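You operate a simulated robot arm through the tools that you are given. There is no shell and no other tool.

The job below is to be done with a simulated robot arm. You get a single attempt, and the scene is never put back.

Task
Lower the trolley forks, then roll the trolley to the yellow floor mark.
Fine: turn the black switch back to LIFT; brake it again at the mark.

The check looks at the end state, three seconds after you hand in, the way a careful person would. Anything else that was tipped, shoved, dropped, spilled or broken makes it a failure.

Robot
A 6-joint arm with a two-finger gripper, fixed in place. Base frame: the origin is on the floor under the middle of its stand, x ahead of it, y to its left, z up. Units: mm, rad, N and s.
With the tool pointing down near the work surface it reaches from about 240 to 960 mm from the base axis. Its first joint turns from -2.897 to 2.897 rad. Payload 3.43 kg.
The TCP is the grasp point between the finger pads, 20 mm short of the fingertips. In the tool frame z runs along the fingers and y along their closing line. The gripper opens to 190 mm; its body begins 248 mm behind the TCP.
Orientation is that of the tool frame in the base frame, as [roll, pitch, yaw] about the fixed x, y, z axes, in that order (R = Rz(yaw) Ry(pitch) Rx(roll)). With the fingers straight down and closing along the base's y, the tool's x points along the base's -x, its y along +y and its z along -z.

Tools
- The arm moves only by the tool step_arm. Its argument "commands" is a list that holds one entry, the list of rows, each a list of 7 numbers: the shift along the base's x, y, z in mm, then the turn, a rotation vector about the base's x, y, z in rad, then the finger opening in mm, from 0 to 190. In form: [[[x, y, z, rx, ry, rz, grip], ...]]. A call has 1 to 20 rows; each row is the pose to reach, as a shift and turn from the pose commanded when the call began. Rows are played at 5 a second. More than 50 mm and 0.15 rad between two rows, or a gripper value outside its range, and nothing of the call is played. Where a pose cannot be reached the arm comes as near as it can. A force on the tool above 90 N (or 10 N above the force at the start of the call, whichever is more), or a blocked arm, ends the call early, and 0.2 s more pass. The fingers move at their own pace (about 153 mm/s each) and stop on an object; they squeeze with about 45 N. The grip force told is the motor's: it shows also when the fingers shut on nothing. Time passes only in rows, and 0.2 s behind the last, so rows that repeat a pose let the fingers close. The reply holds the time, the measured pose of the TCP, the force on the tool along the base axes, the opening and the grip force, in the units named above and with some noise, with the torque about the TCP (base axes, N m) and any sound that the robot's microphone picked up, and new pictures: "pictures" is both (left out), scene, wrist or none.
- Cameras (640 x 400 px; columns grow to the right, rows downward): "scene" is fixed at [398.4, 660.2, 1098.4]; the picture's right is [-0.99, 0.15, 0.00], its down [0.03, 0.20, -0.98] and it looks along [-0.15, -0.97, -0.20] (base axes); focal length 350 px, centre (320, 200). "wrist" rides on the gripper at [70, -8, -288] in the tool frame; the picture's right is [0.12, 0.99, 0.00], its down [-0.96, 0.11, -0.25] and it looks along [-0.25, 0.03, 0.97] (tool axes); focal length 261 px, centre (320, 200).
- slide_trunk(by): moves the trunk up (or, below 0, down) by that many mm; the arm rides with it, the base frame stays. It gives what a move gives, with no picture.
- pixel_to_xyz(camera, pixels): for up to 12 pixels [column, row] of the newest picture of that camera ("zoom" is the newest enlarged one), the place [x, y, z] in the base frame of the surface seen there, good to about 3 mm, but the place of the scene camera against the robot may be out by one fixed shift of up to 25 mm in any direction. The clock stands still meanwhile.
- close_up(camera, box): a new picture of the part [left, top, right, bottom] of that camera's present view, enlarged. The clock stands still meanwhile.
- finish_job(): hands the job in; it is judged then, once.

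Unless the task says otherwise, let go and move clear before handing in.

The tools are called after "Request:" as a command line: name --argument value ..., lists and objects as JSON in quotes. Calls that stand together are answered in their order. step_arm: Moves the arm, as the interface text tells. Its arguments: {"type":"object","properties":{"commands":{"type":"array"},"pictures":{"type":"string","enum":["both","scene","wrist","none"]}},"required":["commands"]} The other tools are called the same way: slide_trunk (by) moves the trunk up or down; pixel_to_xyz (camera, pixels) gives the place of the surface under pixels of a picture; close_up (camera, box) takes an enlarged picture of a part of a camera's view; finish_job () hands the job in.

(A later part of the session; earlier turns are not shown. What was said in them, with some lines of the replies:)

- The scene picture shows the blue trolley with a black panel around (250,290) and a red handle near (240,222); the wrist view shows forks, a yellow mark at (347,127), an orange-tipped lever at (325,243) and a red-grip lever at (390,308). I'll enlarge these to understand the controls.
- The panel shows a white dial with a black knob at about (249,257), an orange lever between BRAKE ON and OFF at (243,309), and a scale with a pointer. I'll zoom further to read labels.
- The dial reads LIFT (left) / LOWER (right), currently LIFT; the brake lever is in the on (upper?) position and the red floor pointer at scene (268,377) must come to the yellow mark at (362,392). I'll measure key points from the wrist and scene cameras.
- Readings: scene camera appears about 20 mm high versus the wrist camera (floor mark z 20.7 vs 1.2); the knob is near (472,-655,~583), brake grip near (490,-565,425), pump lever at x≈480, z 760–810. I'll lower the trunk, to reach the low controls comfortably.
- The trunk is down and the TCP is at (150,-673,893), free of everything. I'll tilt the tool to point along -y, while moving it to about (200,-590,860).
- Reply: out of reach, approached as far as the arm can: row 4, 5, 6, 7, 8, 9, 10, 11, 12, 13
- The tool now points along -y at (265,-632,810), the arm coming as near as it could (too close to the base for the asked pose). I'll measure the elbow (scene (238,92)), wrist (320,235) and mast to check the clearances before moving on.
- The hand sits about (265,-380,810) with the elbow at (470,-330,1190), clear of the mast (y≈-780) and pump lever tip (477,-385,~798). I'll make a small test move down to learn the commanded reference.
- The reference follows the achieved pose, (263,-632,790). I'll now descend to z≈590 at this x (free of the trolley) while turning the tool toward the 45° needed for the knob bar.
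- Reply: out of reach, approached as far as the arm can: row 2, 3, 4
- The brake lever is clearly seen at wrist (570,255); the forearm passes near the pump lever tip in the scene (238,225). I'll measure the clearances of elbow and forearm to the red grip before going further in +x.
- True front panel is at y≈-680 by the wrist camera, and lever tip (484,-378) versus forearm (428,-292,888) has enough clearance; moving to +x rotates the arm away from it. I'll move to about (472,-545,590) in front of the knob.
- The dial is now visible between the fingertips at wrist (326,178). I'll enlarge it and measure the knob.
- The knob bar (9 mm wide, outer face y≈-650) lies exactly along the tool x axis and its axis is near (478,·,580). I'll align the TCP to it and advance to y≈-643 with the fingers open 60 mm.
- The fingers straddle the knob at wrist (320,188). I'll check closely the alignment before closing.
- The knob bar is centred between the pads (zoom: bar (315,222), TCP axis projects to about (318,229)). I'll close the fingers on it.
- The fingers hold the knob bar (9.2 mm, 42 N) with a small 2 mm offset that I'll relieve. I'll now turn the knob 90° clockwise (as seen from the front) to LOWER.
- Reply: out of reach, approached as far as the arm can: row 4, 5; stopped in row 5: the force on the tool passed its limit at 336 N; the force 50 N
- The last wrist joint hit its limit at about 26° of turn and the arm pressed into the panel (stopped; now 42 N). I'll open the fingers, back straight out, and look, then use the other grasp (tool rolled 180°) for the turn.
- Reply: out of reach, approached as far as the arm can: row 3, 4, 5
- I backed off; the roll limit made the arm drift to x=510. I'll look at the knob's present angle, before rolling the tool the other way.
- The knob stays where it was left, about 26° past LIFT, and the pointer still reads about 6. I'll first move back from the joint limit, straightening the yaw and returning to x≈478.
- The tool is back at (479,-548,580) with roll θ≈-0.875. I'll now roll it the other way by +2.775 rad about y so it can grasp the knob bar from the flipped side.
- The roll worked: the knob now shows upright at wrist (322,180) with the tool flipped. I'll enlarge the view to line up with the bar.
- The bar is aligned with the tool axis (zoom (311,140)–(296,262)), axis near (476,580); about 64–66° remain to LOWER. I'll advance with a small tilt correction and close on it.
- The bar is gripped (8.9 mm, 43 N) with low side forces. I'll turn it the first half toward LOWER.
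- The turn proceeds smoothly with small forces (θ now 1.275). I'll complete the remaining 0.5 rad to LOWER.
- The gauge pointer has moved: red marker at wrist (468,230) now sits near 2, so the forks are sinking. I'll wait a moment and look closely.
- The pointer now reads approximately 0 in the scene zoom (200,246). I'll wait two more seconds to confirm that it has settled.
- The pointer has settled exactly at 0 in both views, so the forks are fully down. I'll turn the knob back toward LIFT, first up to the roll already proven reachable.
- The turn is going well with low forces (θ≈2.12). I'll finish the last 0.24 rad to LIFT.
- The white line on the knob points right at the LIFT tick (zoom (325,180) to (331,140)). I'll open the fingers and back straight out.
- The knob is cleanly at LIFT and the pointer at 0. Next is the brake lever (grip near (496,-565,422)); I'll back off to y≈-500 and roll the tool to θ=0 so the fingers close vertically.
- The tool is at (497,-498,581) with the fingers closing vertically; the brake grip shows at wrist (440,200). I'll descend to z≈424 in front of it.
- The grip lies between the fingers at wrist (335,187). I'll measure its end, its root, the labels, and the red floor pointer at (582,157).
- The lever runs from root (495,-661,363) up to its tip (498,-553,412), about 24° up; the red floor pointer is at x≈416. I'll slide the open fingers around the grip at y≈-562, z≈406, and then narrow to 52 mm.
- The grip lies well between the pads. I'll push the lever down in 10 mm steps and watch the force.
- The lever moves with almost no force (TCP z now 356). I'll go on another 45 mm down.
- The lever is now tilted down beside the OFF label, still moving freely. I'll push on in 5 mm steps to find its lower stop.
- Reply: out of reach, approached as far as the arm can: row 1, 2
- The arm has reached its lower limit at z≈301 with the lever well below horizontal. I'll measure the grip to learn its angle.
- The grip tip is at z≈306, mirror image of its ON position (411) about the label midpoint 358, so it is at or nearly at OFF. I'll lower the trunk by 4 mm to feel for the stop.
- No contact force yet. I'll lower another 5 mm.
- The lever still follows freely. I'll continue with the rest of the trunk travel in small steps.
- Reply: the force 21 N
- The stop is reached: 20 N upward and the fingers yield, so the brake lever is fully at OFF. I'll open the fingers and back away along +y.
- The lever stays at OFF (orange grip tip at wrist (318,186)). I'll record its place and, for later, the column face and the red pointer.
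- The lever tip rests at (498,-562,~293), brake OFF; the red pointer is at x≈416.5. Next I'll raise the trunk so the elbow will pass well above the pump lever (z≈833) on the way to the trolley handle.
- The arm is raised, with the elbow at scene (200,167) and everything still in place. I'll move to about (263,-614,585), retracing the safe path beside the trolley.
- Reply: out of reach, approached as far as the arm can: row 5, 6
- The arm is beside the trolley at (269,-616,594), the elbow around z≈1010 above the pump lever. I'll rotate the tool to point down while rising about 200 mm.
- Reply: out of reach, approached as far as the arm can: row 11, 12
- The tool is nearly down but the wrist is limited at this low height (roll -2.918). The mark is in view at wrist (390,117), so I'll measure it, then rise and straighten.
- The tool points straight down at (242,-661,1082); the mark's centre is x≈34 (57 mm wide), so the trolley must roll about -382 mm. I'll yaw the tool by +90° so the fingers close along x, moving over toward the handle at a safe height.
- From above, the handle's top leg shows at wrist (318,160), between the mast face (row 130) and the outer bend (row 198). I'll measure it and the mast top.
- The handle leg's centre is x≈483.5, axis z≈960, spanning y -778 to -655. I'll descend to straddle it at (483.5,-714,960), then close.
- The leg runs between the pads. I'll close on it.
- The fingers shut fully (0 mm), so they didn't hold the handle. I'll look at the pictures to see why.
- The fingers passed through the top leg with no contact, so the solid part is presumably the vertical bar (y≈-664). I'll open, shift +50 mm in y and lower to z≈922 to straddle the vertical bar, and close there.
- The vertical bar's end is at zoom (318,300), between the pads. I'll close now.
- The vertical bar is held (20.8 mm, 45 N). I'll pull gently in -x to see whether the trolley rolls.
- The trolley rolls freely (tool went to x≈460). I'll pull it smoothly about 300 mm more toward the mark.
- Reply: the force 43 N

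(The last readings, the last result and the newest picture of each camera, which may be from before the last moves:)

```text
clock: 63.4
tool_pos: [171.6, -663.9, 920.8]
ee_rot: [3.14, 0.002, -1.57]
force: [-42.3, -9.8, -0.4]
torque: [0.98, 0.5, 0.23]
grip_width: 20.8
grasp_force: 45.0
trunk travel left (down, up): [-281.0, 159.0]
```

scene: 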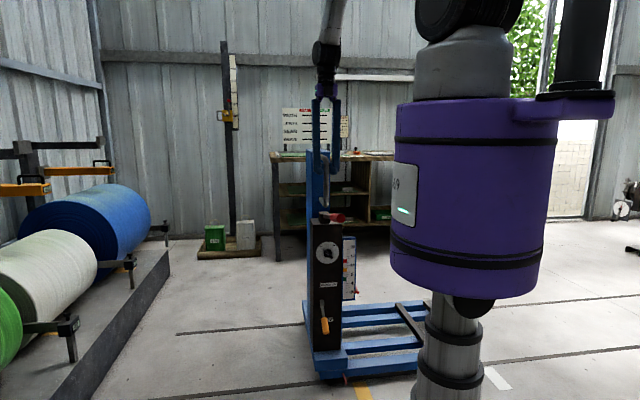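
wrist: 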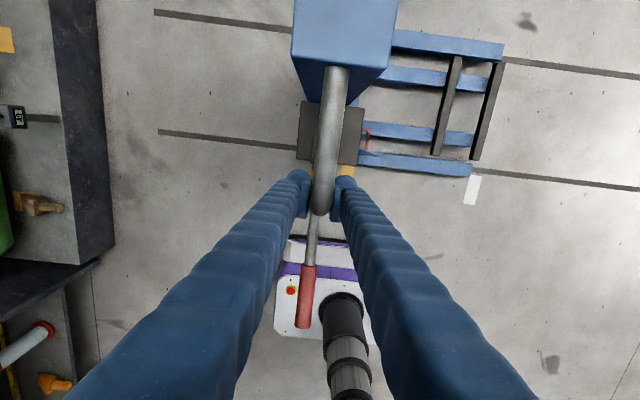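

The trolley has rolled to handle x≈172–181; the target handle x is ≈104. I'll ease it the remaining ~77 mm slowly and hold to settle.

Request:
step_arm --commands '[[[-5, 0, 0, 0, 0, 0, 0], [-12, 0, 0, 0, 0, 0, 0], [-20, 0, 0, 0, 0, 0, 0], [-28, 0, 0, 0, 0, 0, 0], [-36, 0, 0, 0, 0, 0, 0], [-44, 0, 0, 0, 0, 0, 0], [-52, 0, 0, 0, 0, 0, 0], [-60, 0, 0, 0, 0, 0, 0], [-67, 0, 0, 0, 0, 0, 0], [-72, 0, 0, 0, 0, 0, 0], [-75, 0, 0, 0, 0, 0, 0], [-77, 0, 0, 0, 0, 0, 0], [-77.4, 0, 0, 0, 0, 0, 0], [-77.4, 0, 0, 0, 0, 0, 0], [-77.4, 0, 0, 0, 0, 0, 0], [-77.4, 0, 0, 0, 0, 0, 0], [-77.4, 0, 0, 0, 0, 0, 0]]]' --pictures "both"

Request:
close_up --camera "scene" --box '[290, 340, 430, 400]'

Request:
close_up --camera "wrist" --box '[270, 120, 400, 230]'

```text
clock: 67.0
tool_pos: [100.5, -663.0, 921.3]
ee_rot: [3.132, -0.002, -1.572]
force: [-1.2, 5.7, -18.9]
torque: [-0.03, 0.02, 0.01]
grip_width: 20.7
grasp_force: 44.4
trunk travel left (down, up): [-281.0, 159.0]
```

scene: 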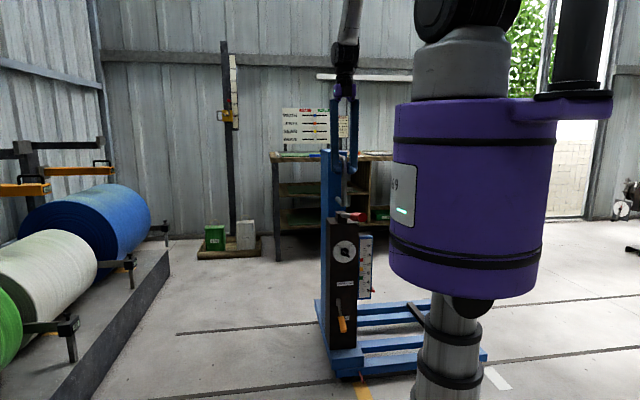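
wrist: 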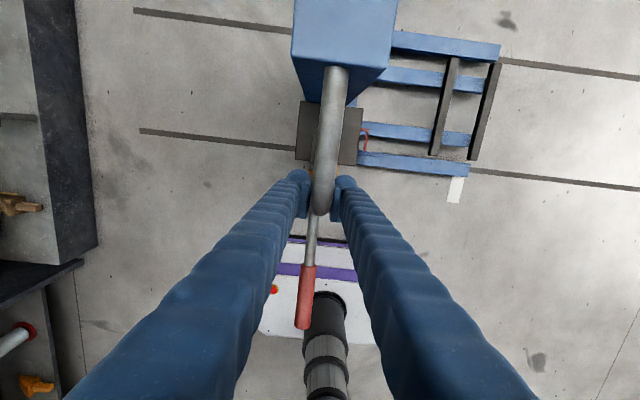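

```text
4.57 times, centred on (360, 370) of scene
```

zoom: 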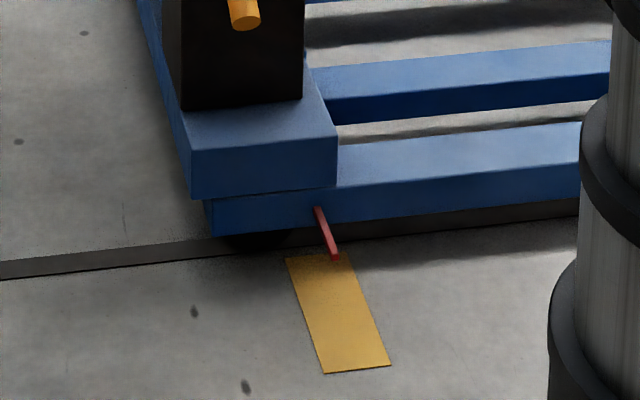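

```text
3.64 times, centred on (335, 175) of wrist
```

zoom: 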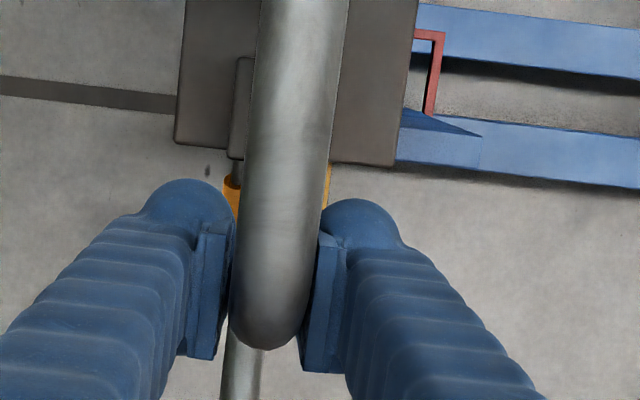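

The pointer appears on the yellow mark (scene zoom (333,255)); since it stands 57 mm above the floor, parallax shifts it right. I'll measure both in the scene camera so its fixed shift cancels.

Request:
pixel_to_xyz --camera "scene" --pixels '[[363, 381], [361, 378], [360, 375], [362, 379], [354, 384], [368, 383], [357, 395], [364, 395], [371, 395], [360, 390]]'

Request:
close_up --camera "scene" --box '[340, 370, 388, 400]'

```text
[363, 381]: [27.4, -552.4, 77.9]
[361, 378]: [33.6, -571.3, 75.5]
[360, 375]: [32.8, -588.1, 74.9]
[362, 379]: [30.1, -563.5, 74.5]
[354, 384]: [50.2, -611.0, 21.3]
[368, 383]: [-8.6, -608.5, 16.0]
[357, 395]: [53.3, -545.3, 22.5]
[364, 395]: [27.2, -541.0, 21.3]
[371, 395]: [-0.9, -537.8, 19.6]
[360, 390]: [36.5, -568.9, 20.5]
```

```text
13.33 times, centred on (364, 385) of scene
```

zoom: 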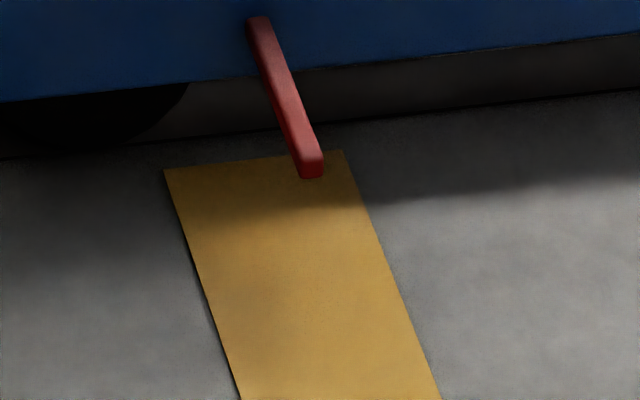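

Relative to the mark centre (x≈27 in scene frame) the pointer (x≈30.5) is within about 3 mm, and the side force is near zero. I'll open the fingers and rise straight up, then check the trolley stays put.

Request:
step_arm --commands '[[[0, 0, 0, 0, 0, 0, 30], [0, 0, 0, 0, 0, 0, 70], [0, 0, 0, 0, 0, 0, 80], [0, 0, 40, 0, 0, 0, 80], [0, 0, 85, 0, 0, 0, 80], [0, 0, 130, 0, 0, 0, 80], [0, 0, 180, 0, 0, 0, 80]]]' --pictures "both"

Request:
close_up --camera "scene" --box '[340, 370, 388, 400]'

```text
clock: 68.6
tool_pos: [103.7, -662.4, 1101.5]
ee_rot: [3.131, -0.004, -1.576]
force: [-0.2, -0.4, -0.3]
torque: [-0.05, -0.01, 0.01]
grip_width: 80.1
grasp_force: 0.0
trunk travel left (down, up): [-281.0, 159.0]
```

scene: 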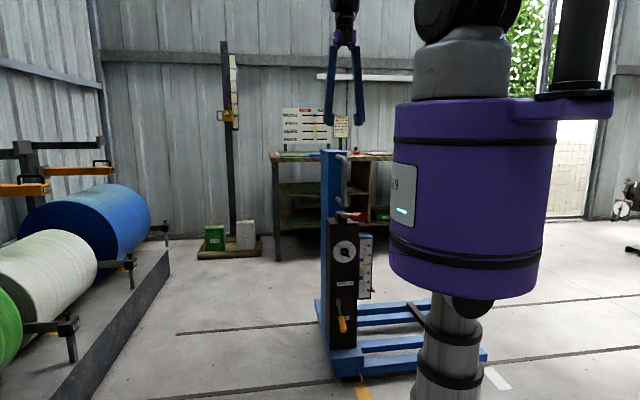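
wrist: 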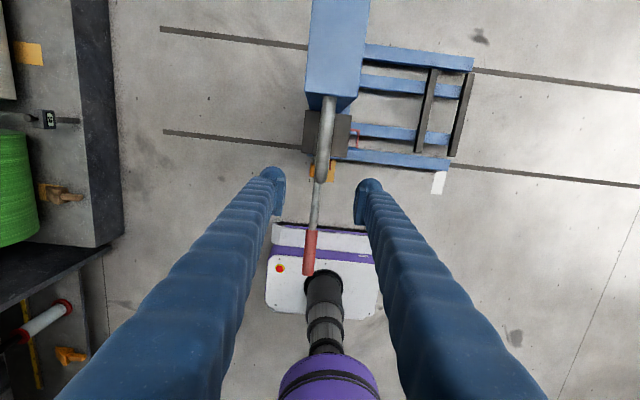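

```text
13.33 times, centred on (364, 385) of scene
```

zoom: 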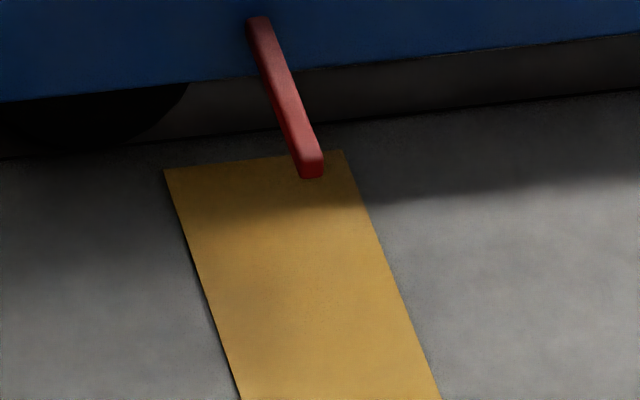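

The trolley stayed exactly on the mark. Now I'll move the raised hand over to the +x side at about (420,-560,1100), on the way to the brake lever.

Request:
step_arm --commands '[[[45, 14, 0, 0, 0, 0, 80], [90, 28, 0, 0, 0, 0, 80], [135, 42, 0, 0, 0, 0, 80], [180, 56, 0, 0, 0, 0, 80], [225, 70, 0, 0, 0, 0, 80], [270, 85, 0, 0, 0, 0, 80], [316, 100, 0, 0, 0, 0, 80]]]' --pictures "scene"

Request:
slide_trunk --by -200

```text
clock: 70.2
tool_pos: [420.1, -564.6, 1099.7]
ee_rot: [3.14, -0.002, -1.568]
force: [0.3, 0.6, -0.1]
torque: [0.0, 0.11, -0.03]
grip_width: 79.8
grasp_force: 0.0
trunk travel left (down, up): [-281.0, 159.0]
```

scene: 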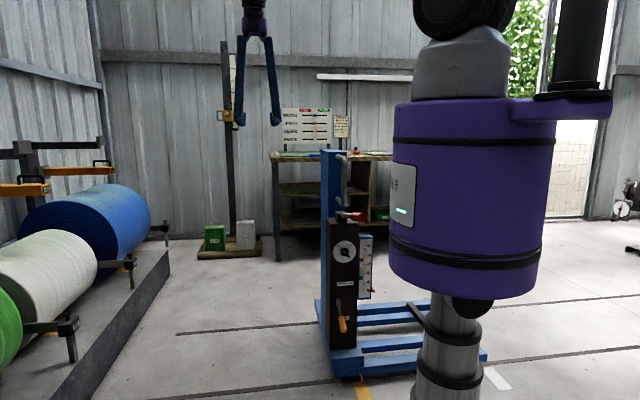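

```text
clock: 72.4
tool_pos: [419.6, -564.9, 901.9]
ee_rot: [3.139, -0.002, -1.568]
force: [-0.6, 0.7, -0.2]
torque: [-0.01, -0.03, 0.01]
grip_width: 80.2
grasp_force: 0.1
trunk travel left (down, up): [-81.0, 359.0]
```

The hand is at (420,-565,902). I'll tilt the tool 45° (pointing toward -x and down) while moving to about (300,-565,700), clear of the trolley at x<130.

Request:
step_arm --commands '[[[-20, 0, -33, 0, 0.131, 0, 80], [-40, 0, -66, 0, 0.262, 0, 80], [-60, 0, -100, 0, 0.393, 0, 80], [-80, 0, -133, 0, 0.524, 0, 80], [-100, 0, -166, 0, 0.655, 0, 80], [-120, 0, -200, 0, 0.785, 0, 80]]]' --pictures "both"

```text
clock: 73.8
tool_pos: [297.5, -565.9, 702.0]
ee_rot: [2.353, -0.004, -1.567]
force: [-0.3, 0.1, 1.4]
torque: [-0.06, -0.09, 0.04]
grip_width: 79.9
grasp_force: 0.0
trunk travel left (down, up): [-81.0, 359.0]
```

scene: 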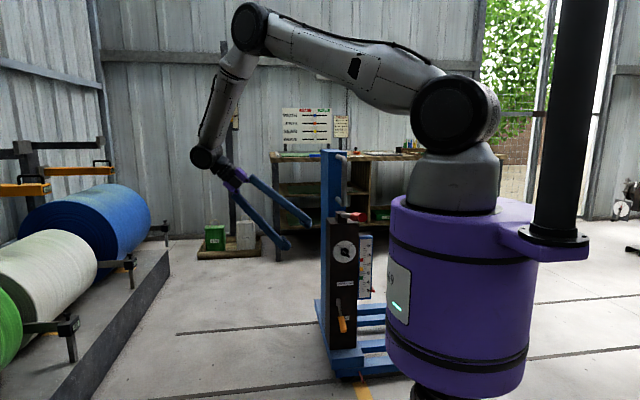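
wrist: 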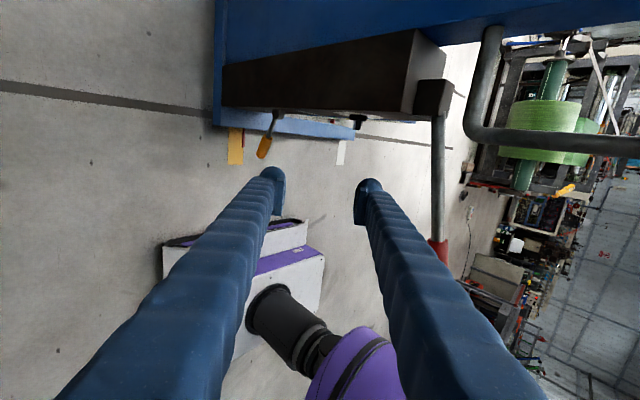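

The tilted tool sees the trolley from its +x side, with the brake grip at wrist (266,147). I'll lower the trunk another 70 mm for reach and then approach toward (199,-583,391).

Request:
slide_trunk --by -70

Request:
step_arm --commands '[[[-14, -2, -34, 0, 0, 0, 80], [-28, -5, -68, 0, 0, 0, 80], [-42, -8, -102, 0, 0, 0, 80], [-56, -10, -136, 0, 0, 0, 80], [-70, -12, -170, 0, 0, 0, 80], [-84, -14, -205, 0, 0, 0, 80], [-96, -16, -238, 0, 0, 0, 80]]]' --pictures "both"

```text
clock: 74.8
tool_pos: [296.8, -565.5, 631.3]
ee_rot: [2.355, -0.002, -1.566]
force: [-0.6, -0.1, 0.6]
torque: [0.01, -0.02, 0.02]
grip_width: 80.0
grasp_force: 0.2
trunk travel left (down, up): [-11.0, 429.0]
```

```text
clock: 76.5
tool_pos: [200.8, -582.0, 393.4]
ee_rot: [2.354, -0.001, -1.568]
force: [0.6, 0.0, 0.2]
torque: [-0.04, -0.03, 0.03]
grip_width: 79.9
grasp_force: 0.1
trunk travel left (down, up): [-11.0, 429.0]
```

scene: 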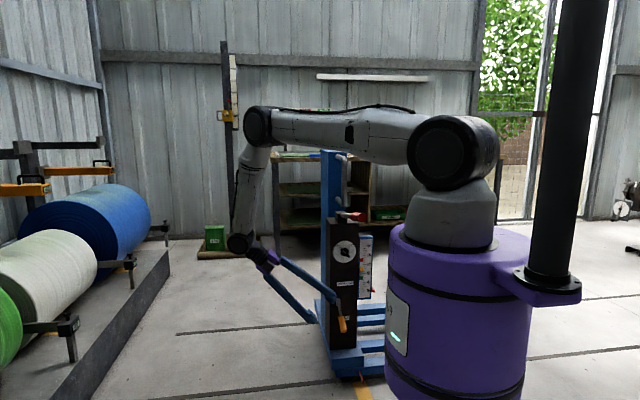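
wrist: 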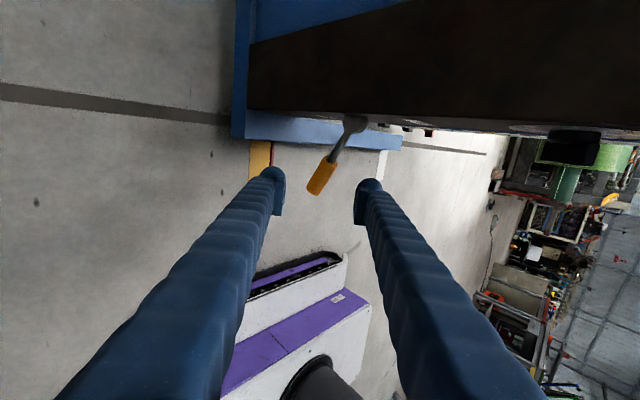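

The brake grip lies between the fingertips at wrist (322,176). I'll measure it and enlarge the view.

Request:
pixel_to_xyz --camera "wrist" --pixels '[[316, 188], [321, 178], [327, 166], [334, 155], [346, 137], [354, 126], [258, 150], [271, 152], [270, 160], [250, 160]]'

Request:
close_up --camera "wrist" --box '[240, 100, 400, 230]'

```text
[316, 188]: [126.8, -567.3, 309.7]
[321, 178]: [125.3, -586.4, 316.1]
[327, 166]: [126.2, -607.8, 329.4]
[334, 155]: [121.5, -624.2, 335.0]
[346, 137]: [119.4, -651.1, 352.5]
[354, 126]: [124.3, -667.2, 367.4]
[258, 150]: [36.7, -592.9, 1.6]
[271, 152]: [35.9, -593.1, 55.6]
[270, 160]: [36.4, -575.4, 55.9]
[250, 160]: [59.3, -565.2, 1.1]
```

```text
3.08 times, centred on (320, 165) of wrist
```

zoom: 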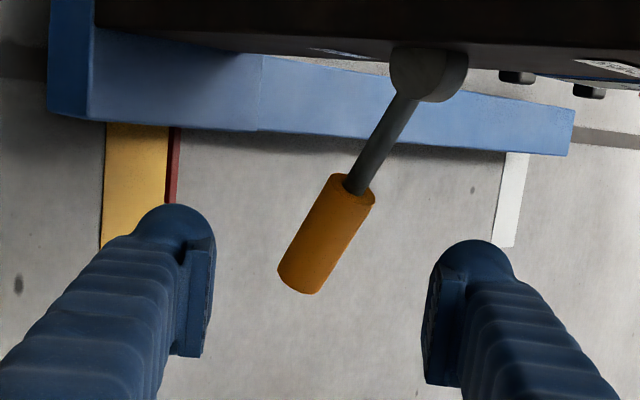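

The grip axis is at about x≈117, mid (y -583, z 306), and the pointer (x≈36) sits within 2 mm of the mark centre (≈34). I'll advance along the tool axis to straddle the grip and narrow to 46 mm.

Request:
step_arm --commands '[[[-21, 0, -22, 0, 0, 0, 80], [-42, 0, -44, 0, 0, 0, 80], [-63, 0, -66, 0, 0, 0, 80], [-84, 0, -88, 0, 0, 0, 80]]]' --pictures "wrist"

Request:
close_up --camera "wrist" --box '[240, 120, 400, 250]'

```text
clock: 77.5
tool_pos: [116.7, -582.1, 303.8]
ee_rot: [2.355, -0.002, -1.567]
force: [-0.6, -0.6, 0.7]
torque: [-0.05, -0.02, 0.05]
grip_width: 80.2
grasp_force: 0.1
trunk travel left (down, up): [-11.0, 429.0]
```

wrist: 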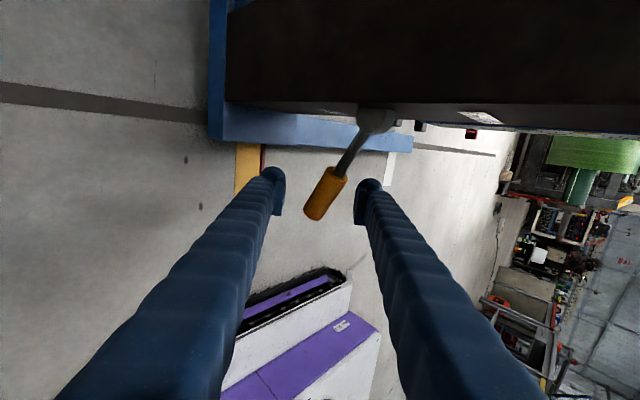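

```text
3.08 times, centred on (320, 185) of wrist
```

zoom: 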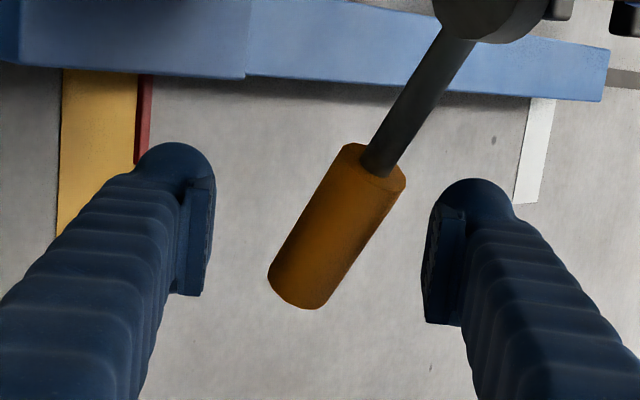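

The grip is well between the fingers. I'll narrow to 60 mm, shift so the lower finger meets the grip, then raise gently.

Request:
step_arm --commands '[[[0, 0, 0, 0, 0, 0, 60], [-6, 2, 6, 0, 0, 0, 60], [-12.4, 3, 12.4, 0, 0, 0, 60], [-12.4, 3, 22, 0, 0, 0, 60], [-12.4, 3, 34, 0, 0, 0, 60], [-12.4, 3, 46, 0, 0, 0, 60]]]' --pictures "wrist"

Request:
close_up --camera "wrist" --box '[240, 120, 400, 250]'

```text
clock: 78.8
tool_pos: [105.8, -579.5, 351.4]
ee_rot: [2.354, -0.003, -1.567]
force: [3.4, -1.4, -2.5]
torque: [-0.03, -0.06, -0.09]
grip_width: 62.0
grasp_force: 2.1
trunk travel left (down, up): [-11.0, 429.0]
```

wrist: 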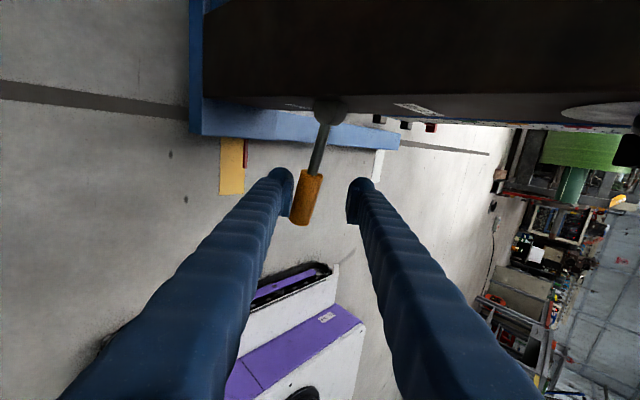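

```text
3.08 times, centred on (320, 185) of wrist
```

zoom: 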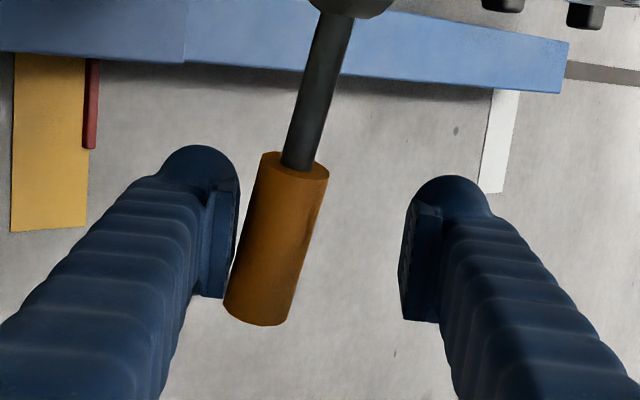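

The lever is rising with the lower finger (force ≈3 N). I'll raise another 50 mm.

Request:
step_arm --commands '[[[0, 0, 12, 0, 0, 0, 60], [0, 0, 24, 0, 0, 0, 60], [0, 0, 36, 0, 0, 0, 60], [0, 0, 48, 0, 0, 0, 60]]]' --pictures "wrist"

Request:
close_up --camera "wrist" --box '[200, 100, 400, 250]'

```text
clock: 79.8
tool_pos: [105.3, -579.1, 399.3]
ee_rot: [2.355, -0.001, -1.568]
force: [6.1, -0.7, -3.5]
torque: [0.1, -0.08, 0.1]
grip_width: 64.0
grasp_force: 3.4
trunk travel left (down, up): [-11.0, 429.0]
```

wrist: 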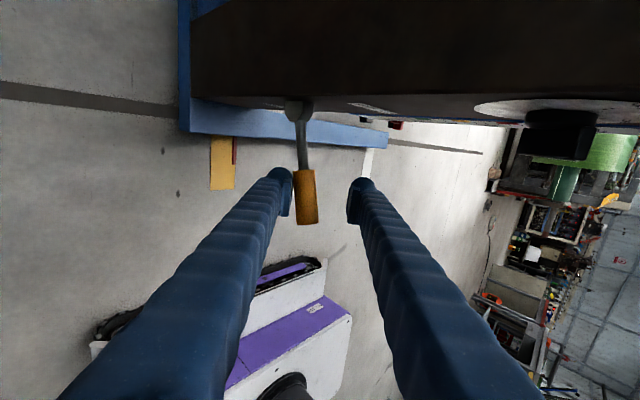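

```text
2.67 times, centred on (300, 175) of wrist
```

zoom: 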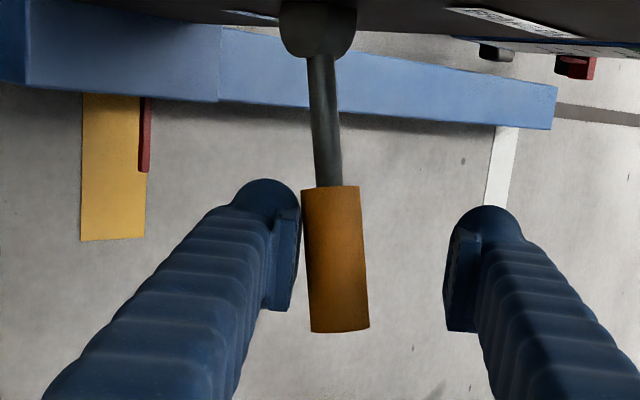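

The lever is past horizontal and follows the finger; the trolley shows no shift. I'll continue in smaller steps toward BRAKE ON.

Request:
step_arm --commands '[[[0, 0, 8, 0, 0, 0, 60], [0, 0, 16, 0, 0, 0, 60], [0, 0, 24, 0, 0, 0, 60]]]' --pictures "wrist"

Request:
close_up --camera "wrist" --box '[200, 100, 400, 250]'

Request:
pixel_to_xyz --camera "wrist" --pixels '[[300, 120], [303, 150], [306, 175], [309, 195], [312, 215]]'

```text
clock: 80.7
tool_pos: [106.4, -577.9, 422.6]
ee_rot: [2.355, 0.0, -1.568]
force: [5.7, 1.4, -7.9]
torque: [0.16, 0.02, 0.17]
grip_width: 65.3
grasp_force: 4.7
trunk travel left (down, up): [-11.0, 429.0]
```

wrist: 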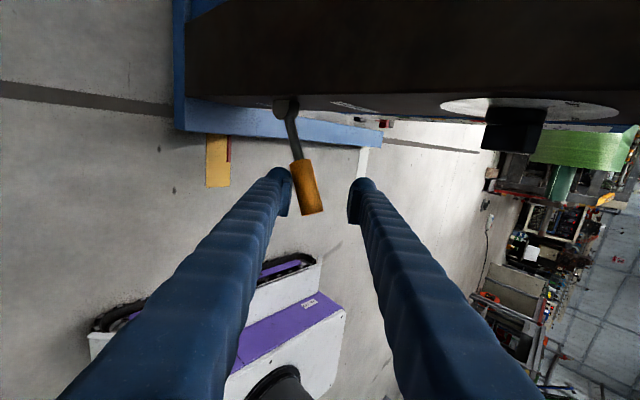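

```text
2.67 times, centred on (300, 175) of wrist
```

zoom: 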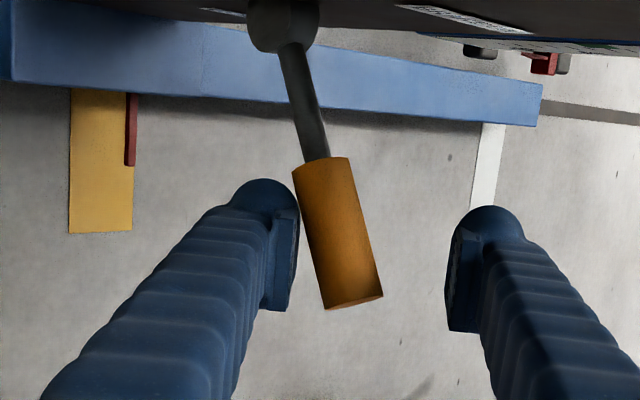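

```text
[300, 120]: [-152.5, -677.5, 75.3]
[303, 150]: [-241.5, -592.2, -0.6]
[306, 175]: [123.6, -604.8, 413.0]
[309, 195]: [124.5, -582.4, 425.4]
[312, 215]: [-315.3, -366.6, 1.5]
```

The lever now points up about 30°, near the BRAKE ON end, with the force rising slightly (-8 N). I'll nudge it up a little more to feel the upper stop.

Request:
step_arm --commands '[[[0, 0, 4, 0, 0, 0, 60], [0, 0, 8, 0, 0, 0, 60]]]' --pictures "wrist"

Request:
pixel_to_xyz --camera "wrist" --pixels '[[306, 172], [309, 190], [311, 205], [304, 165], [296, 140], [313, 208]]'

Request:
close_up --camera "wrist" --box '[200, 100, 400, 250]'

Request:
close_up --camera "scene" --box '[300, 260, 400, 400]'

```text
clock: 81.2
tool_pos: [106.0, -577.6, 429.5]
ee_rot: [2.357, -0.001, -1.567]
force: [13.5, 9.4, -16.9]
torque: [0.5, -0.17, 0.46]
grip_width: 72.4
grasp_force: 11.4
trunk travel left (down, up): [-11.0, 429.0]
```

wrist: 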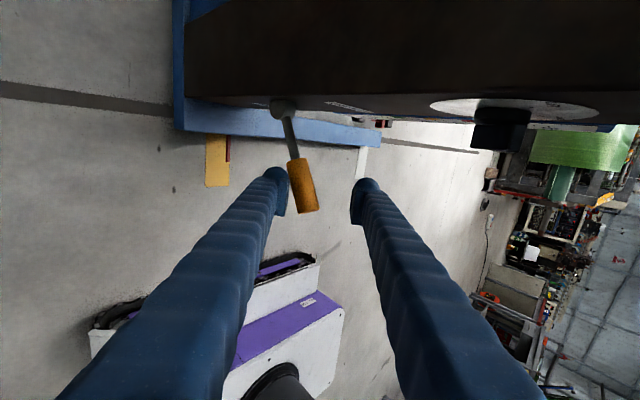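

```text
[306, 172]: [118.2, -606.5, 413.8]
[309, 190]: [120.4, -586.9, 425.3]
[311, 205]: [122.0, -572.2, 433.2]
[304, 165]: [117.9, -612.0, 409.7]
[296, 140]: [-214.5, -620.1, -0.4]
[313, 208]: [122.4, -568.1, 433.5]
```

```text
2.67 times, centred on (300, 175) of wrist
```

zoom: 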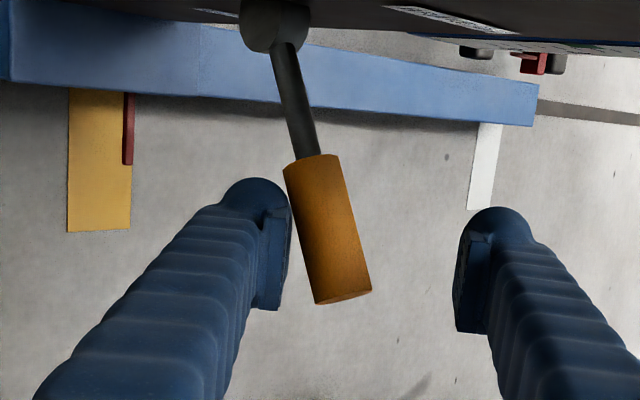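

```text
2.86 times, centred on (350, 330) of scene
```

zoom: 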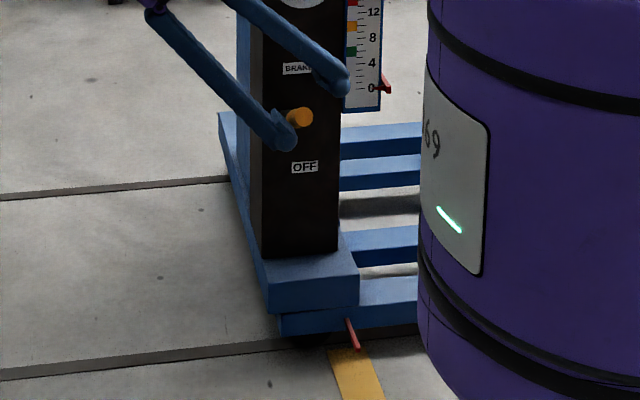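

The upper stop is reached (fingers yielding, 17 N), with the lever at BRAKE ON (about +30°). I'll open, centre off the grip, and back out along the tool axis.

Request:
step_arm --commands '[[[5, 0, -8, 0, 0, 0, 80], [10, 0, -16, 0, 0, 0, 84], [10, 0, -16, 0, 0, 0, 84], [35, 0, 9, 0, 0, 0, 84], [65, 0, 39, 0, 0, 0, 84], [98, 0, 72, 0, 0, 0, 84]]]' --pictures "both"

Request:
close_up --camera "wrist" --box '[200, 80, 400, 230]'

Request:
close_up --camera "scene" --box '[340, 370, 388, 400]'

Request:
close_up --camera "scene" --box '[310, 230, 400, 345]'

```text
clock: 82.7
tool_pos: [203.6, -578.8, 503.4]
ee_rot: [2.354, -0.002, -1.57]
force: [-1.0, -0.4, -1.0]
torque: [0.09, 0.04, -0.07]
grip_width: 83.6
grasp_force: 0.1
trunk travel left (down, up): [-11.0, 429.0]
```

scene: 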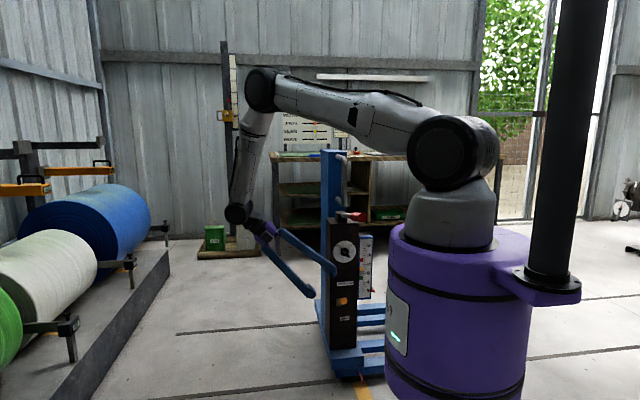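
wrist: 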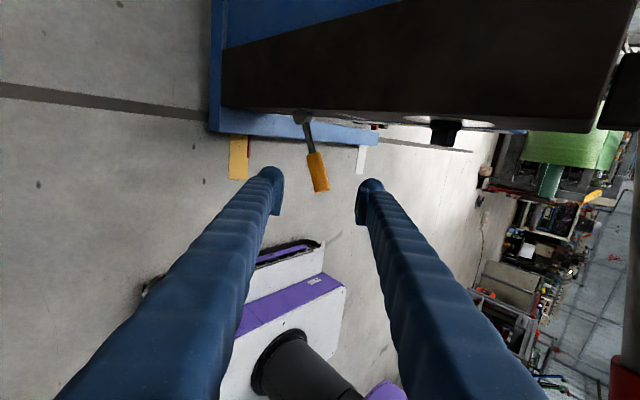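

```text
2.67 times, centred on (300, 155) of wrist
```

zoom: 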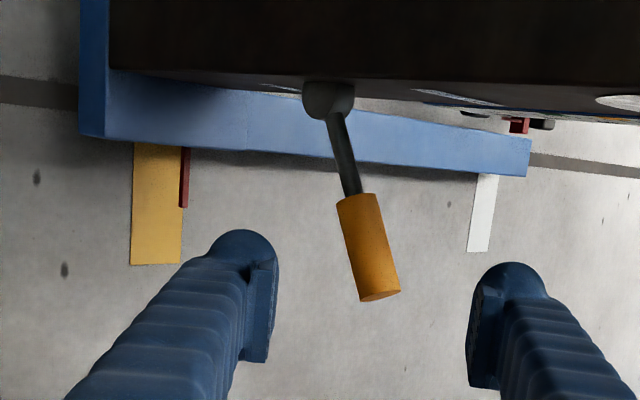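

```text
13.33 times, centred on (364, 385) of scene
```

zoom: 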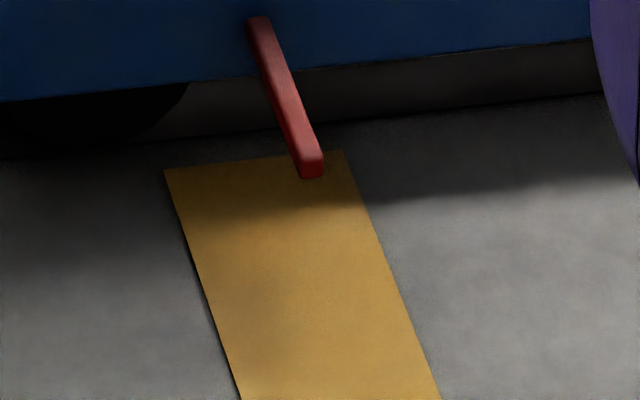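

```text
3.48 times, centred on (355, 288) of scene
```

zoom: 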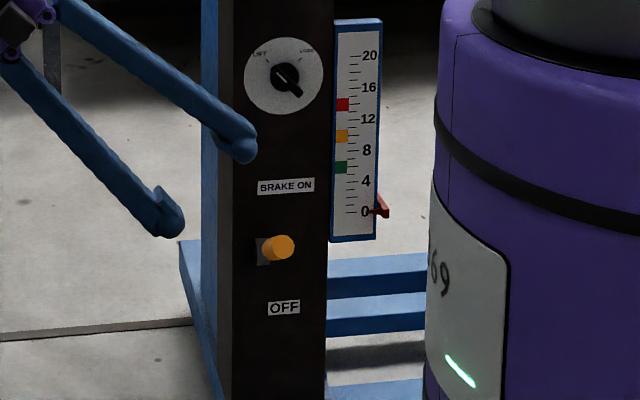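

Brake lever is up at BRAKE ON, gauge at 0, knob at LIFT and the red pointer unchanged on the mark. I'll move the arm clear to about (320,-560,720) and make a last check.

Request:
step_arm --commands '[[[24, 3, 44, 0, 0, 0, 84], [48, 6, 88, 0, 0, 0, 84], [72, 10, 132, 0, 0, 0, 84], [96, 14, 176, 0, 0, 0, 84], [118, 18, 217, 0, 0, 0, 84], [118, 18, 217, 0, 0, 0, 84], [118, 18, 217, 0, 0, 0, 84], [118, 18, 217, 0, 0, 0, 84], [118, 18, 217, 0, 0, 0, 84], [118, 18, 217, 0, 0, 0, 84]]]' --pictures "both"

Request:
close_up --camera "wrist" --box '[200, 80, 400, 230]'

Request:
close_up --camera "scene" --box '[300, 220, 400, 400]'

Request:
close_up --camera "scene" --box '[325, 235, 375, 265]'

Request:
close_up --camera "scene" --box '[320, 275, 380, 325]'

```text
refused: row 1 steps farther than a row can; nothing moved
```

```text
2.67 times, centred on (300, 155) of wrist
```

zoom: 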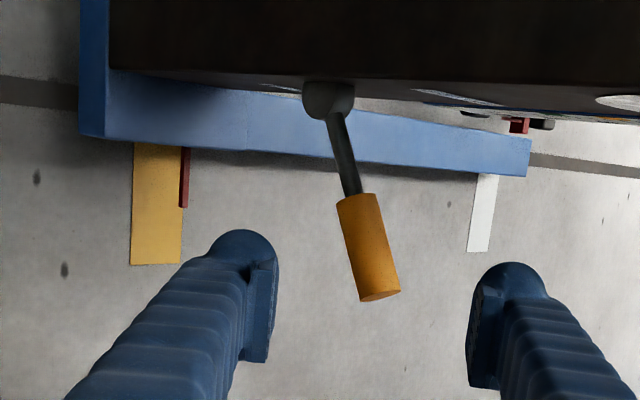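

```text
2.22 times, centred on (350, 310) of scene
```

zoom: 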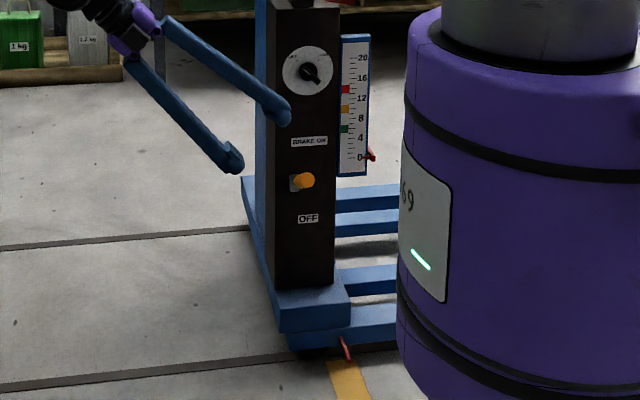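

```text
12.80 times, centred on (350, 250) of scene
```

zoom: 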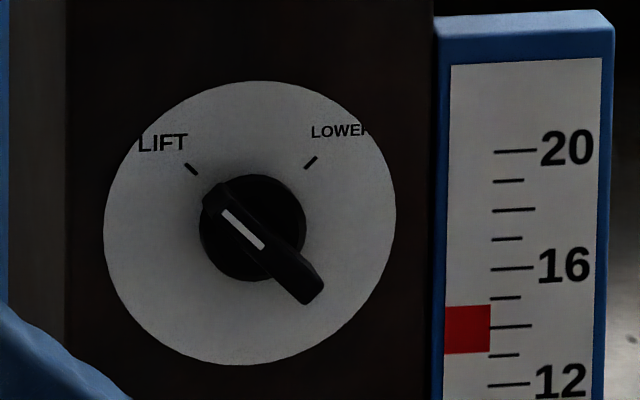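

```text
8.00 times, centred on (350, 300) of scene
```

zoom: 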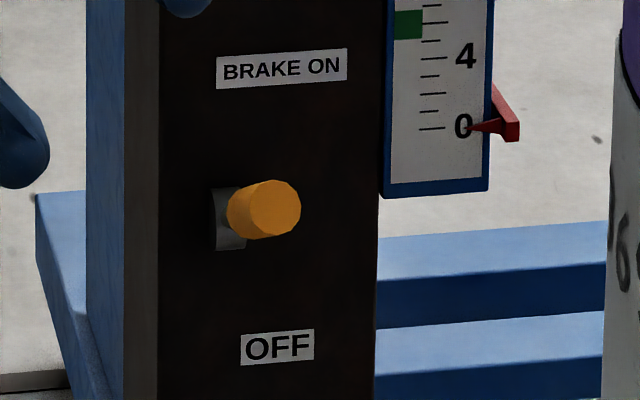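

The move was refused as a row was just over 50 mm; the close-ups show LIFT, gauge 0, brake lever up, and the pointer on the mark. I'll repeat the retreat with smaller steps.

Request:
step_arm --commands '[[[20, 3, 36, 0, 0, 0, 84], [40, 6, 72, 0, 0, 0, 84], [60, 9, 108, 0, 0, 0, 84], [80, 12, 144, 0, 0, 0, 84], [100, 15, 180, 0, 0, 0, 84], [118, 18, 215, 0, 0, 0, 84], [118, 18, 215, 0, 0, 0, 84], [118, 18, 215, 0, 0, 0, 84], [118, 18, 215, 0, 0, 0, 84], [118, 18, 215, 0, 0, 0, 84]]]' --pictures "both"

Request:
close_up --camera "scene" --box '[300, 220, 400, 400]'

Request:
close_up --camera "scene" --box '[340, 370, 388, 400]'

```text
clock: 84.8
tool_pos: [321.0, -561.8, 717.4]
ee_rot: [2.353, -0.002, -1.567]
force: [-0.9, -0.1, 0.6]
torque: [-0.03, 0.01, -0.02]
grip_width: 84.1
grasp_force: 0.0
trunk travel left (down, up): [-11.0, 429.0]
```

scene: 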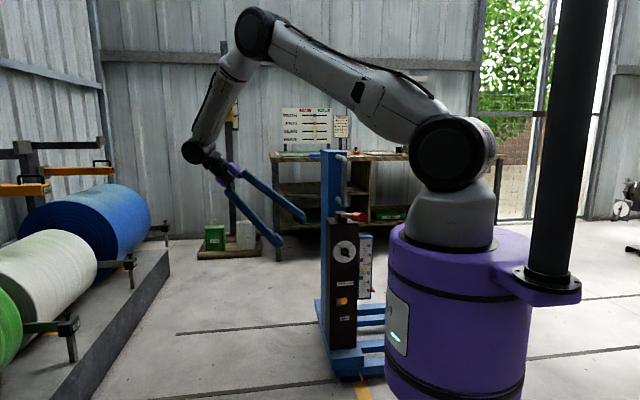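
wrist: 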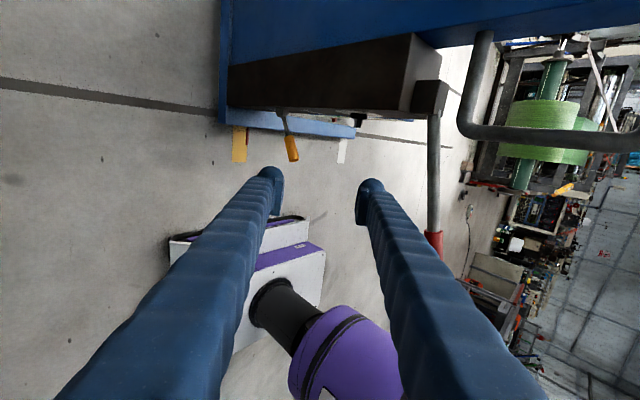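

```text
2.22 times, centred on (350, 310) of scene
```

zoom: 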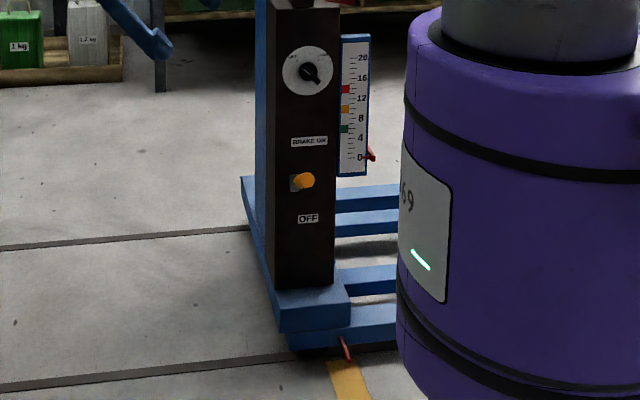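

```text
13.33 times, centred on (364, 385) of scene
```

zoom: 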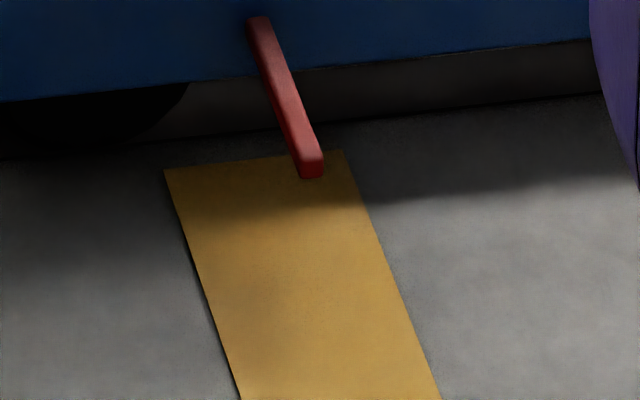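

Everything is as asked. The gauge pointer reads 0, the knob is at LIFT, the brake lever is up at BRAKE ON (scene (342,301)), and the red pointer sits over the yellow mark (scene (363,381)). The arm is clear, so I'll hand in.

Request:
finish_job

```text
The job is handed in.
```

The trolley forks are fully down, and the trolley is parked at the yellow floor mark with its brake on. I handed the job in with the arm clear of it; no verdict has come back yet.

- **Forks:** the gauge pointer settled at 0 after I turned the black switch to LOWER.
- **Switch:** it is back at LIFT, with its white line on the LIFT tick.
- **Position:** the red floor pointer is within about 3 mm of the centre of the mark. It did not move when I let go or when I set the brake.
- **Brake:** the lever is up at BRAKE ON, pushed until it met its upper stop.

**Hard press on the panel:** on my first try at the switch, the wrist reached its turning limit and the arm pressed hard into the trolley's control panel. The force peaked at 336 N before the arm stopped itself. I saw no damage or shift afterwards, and I finished the turn with the hand rolled the other way round.
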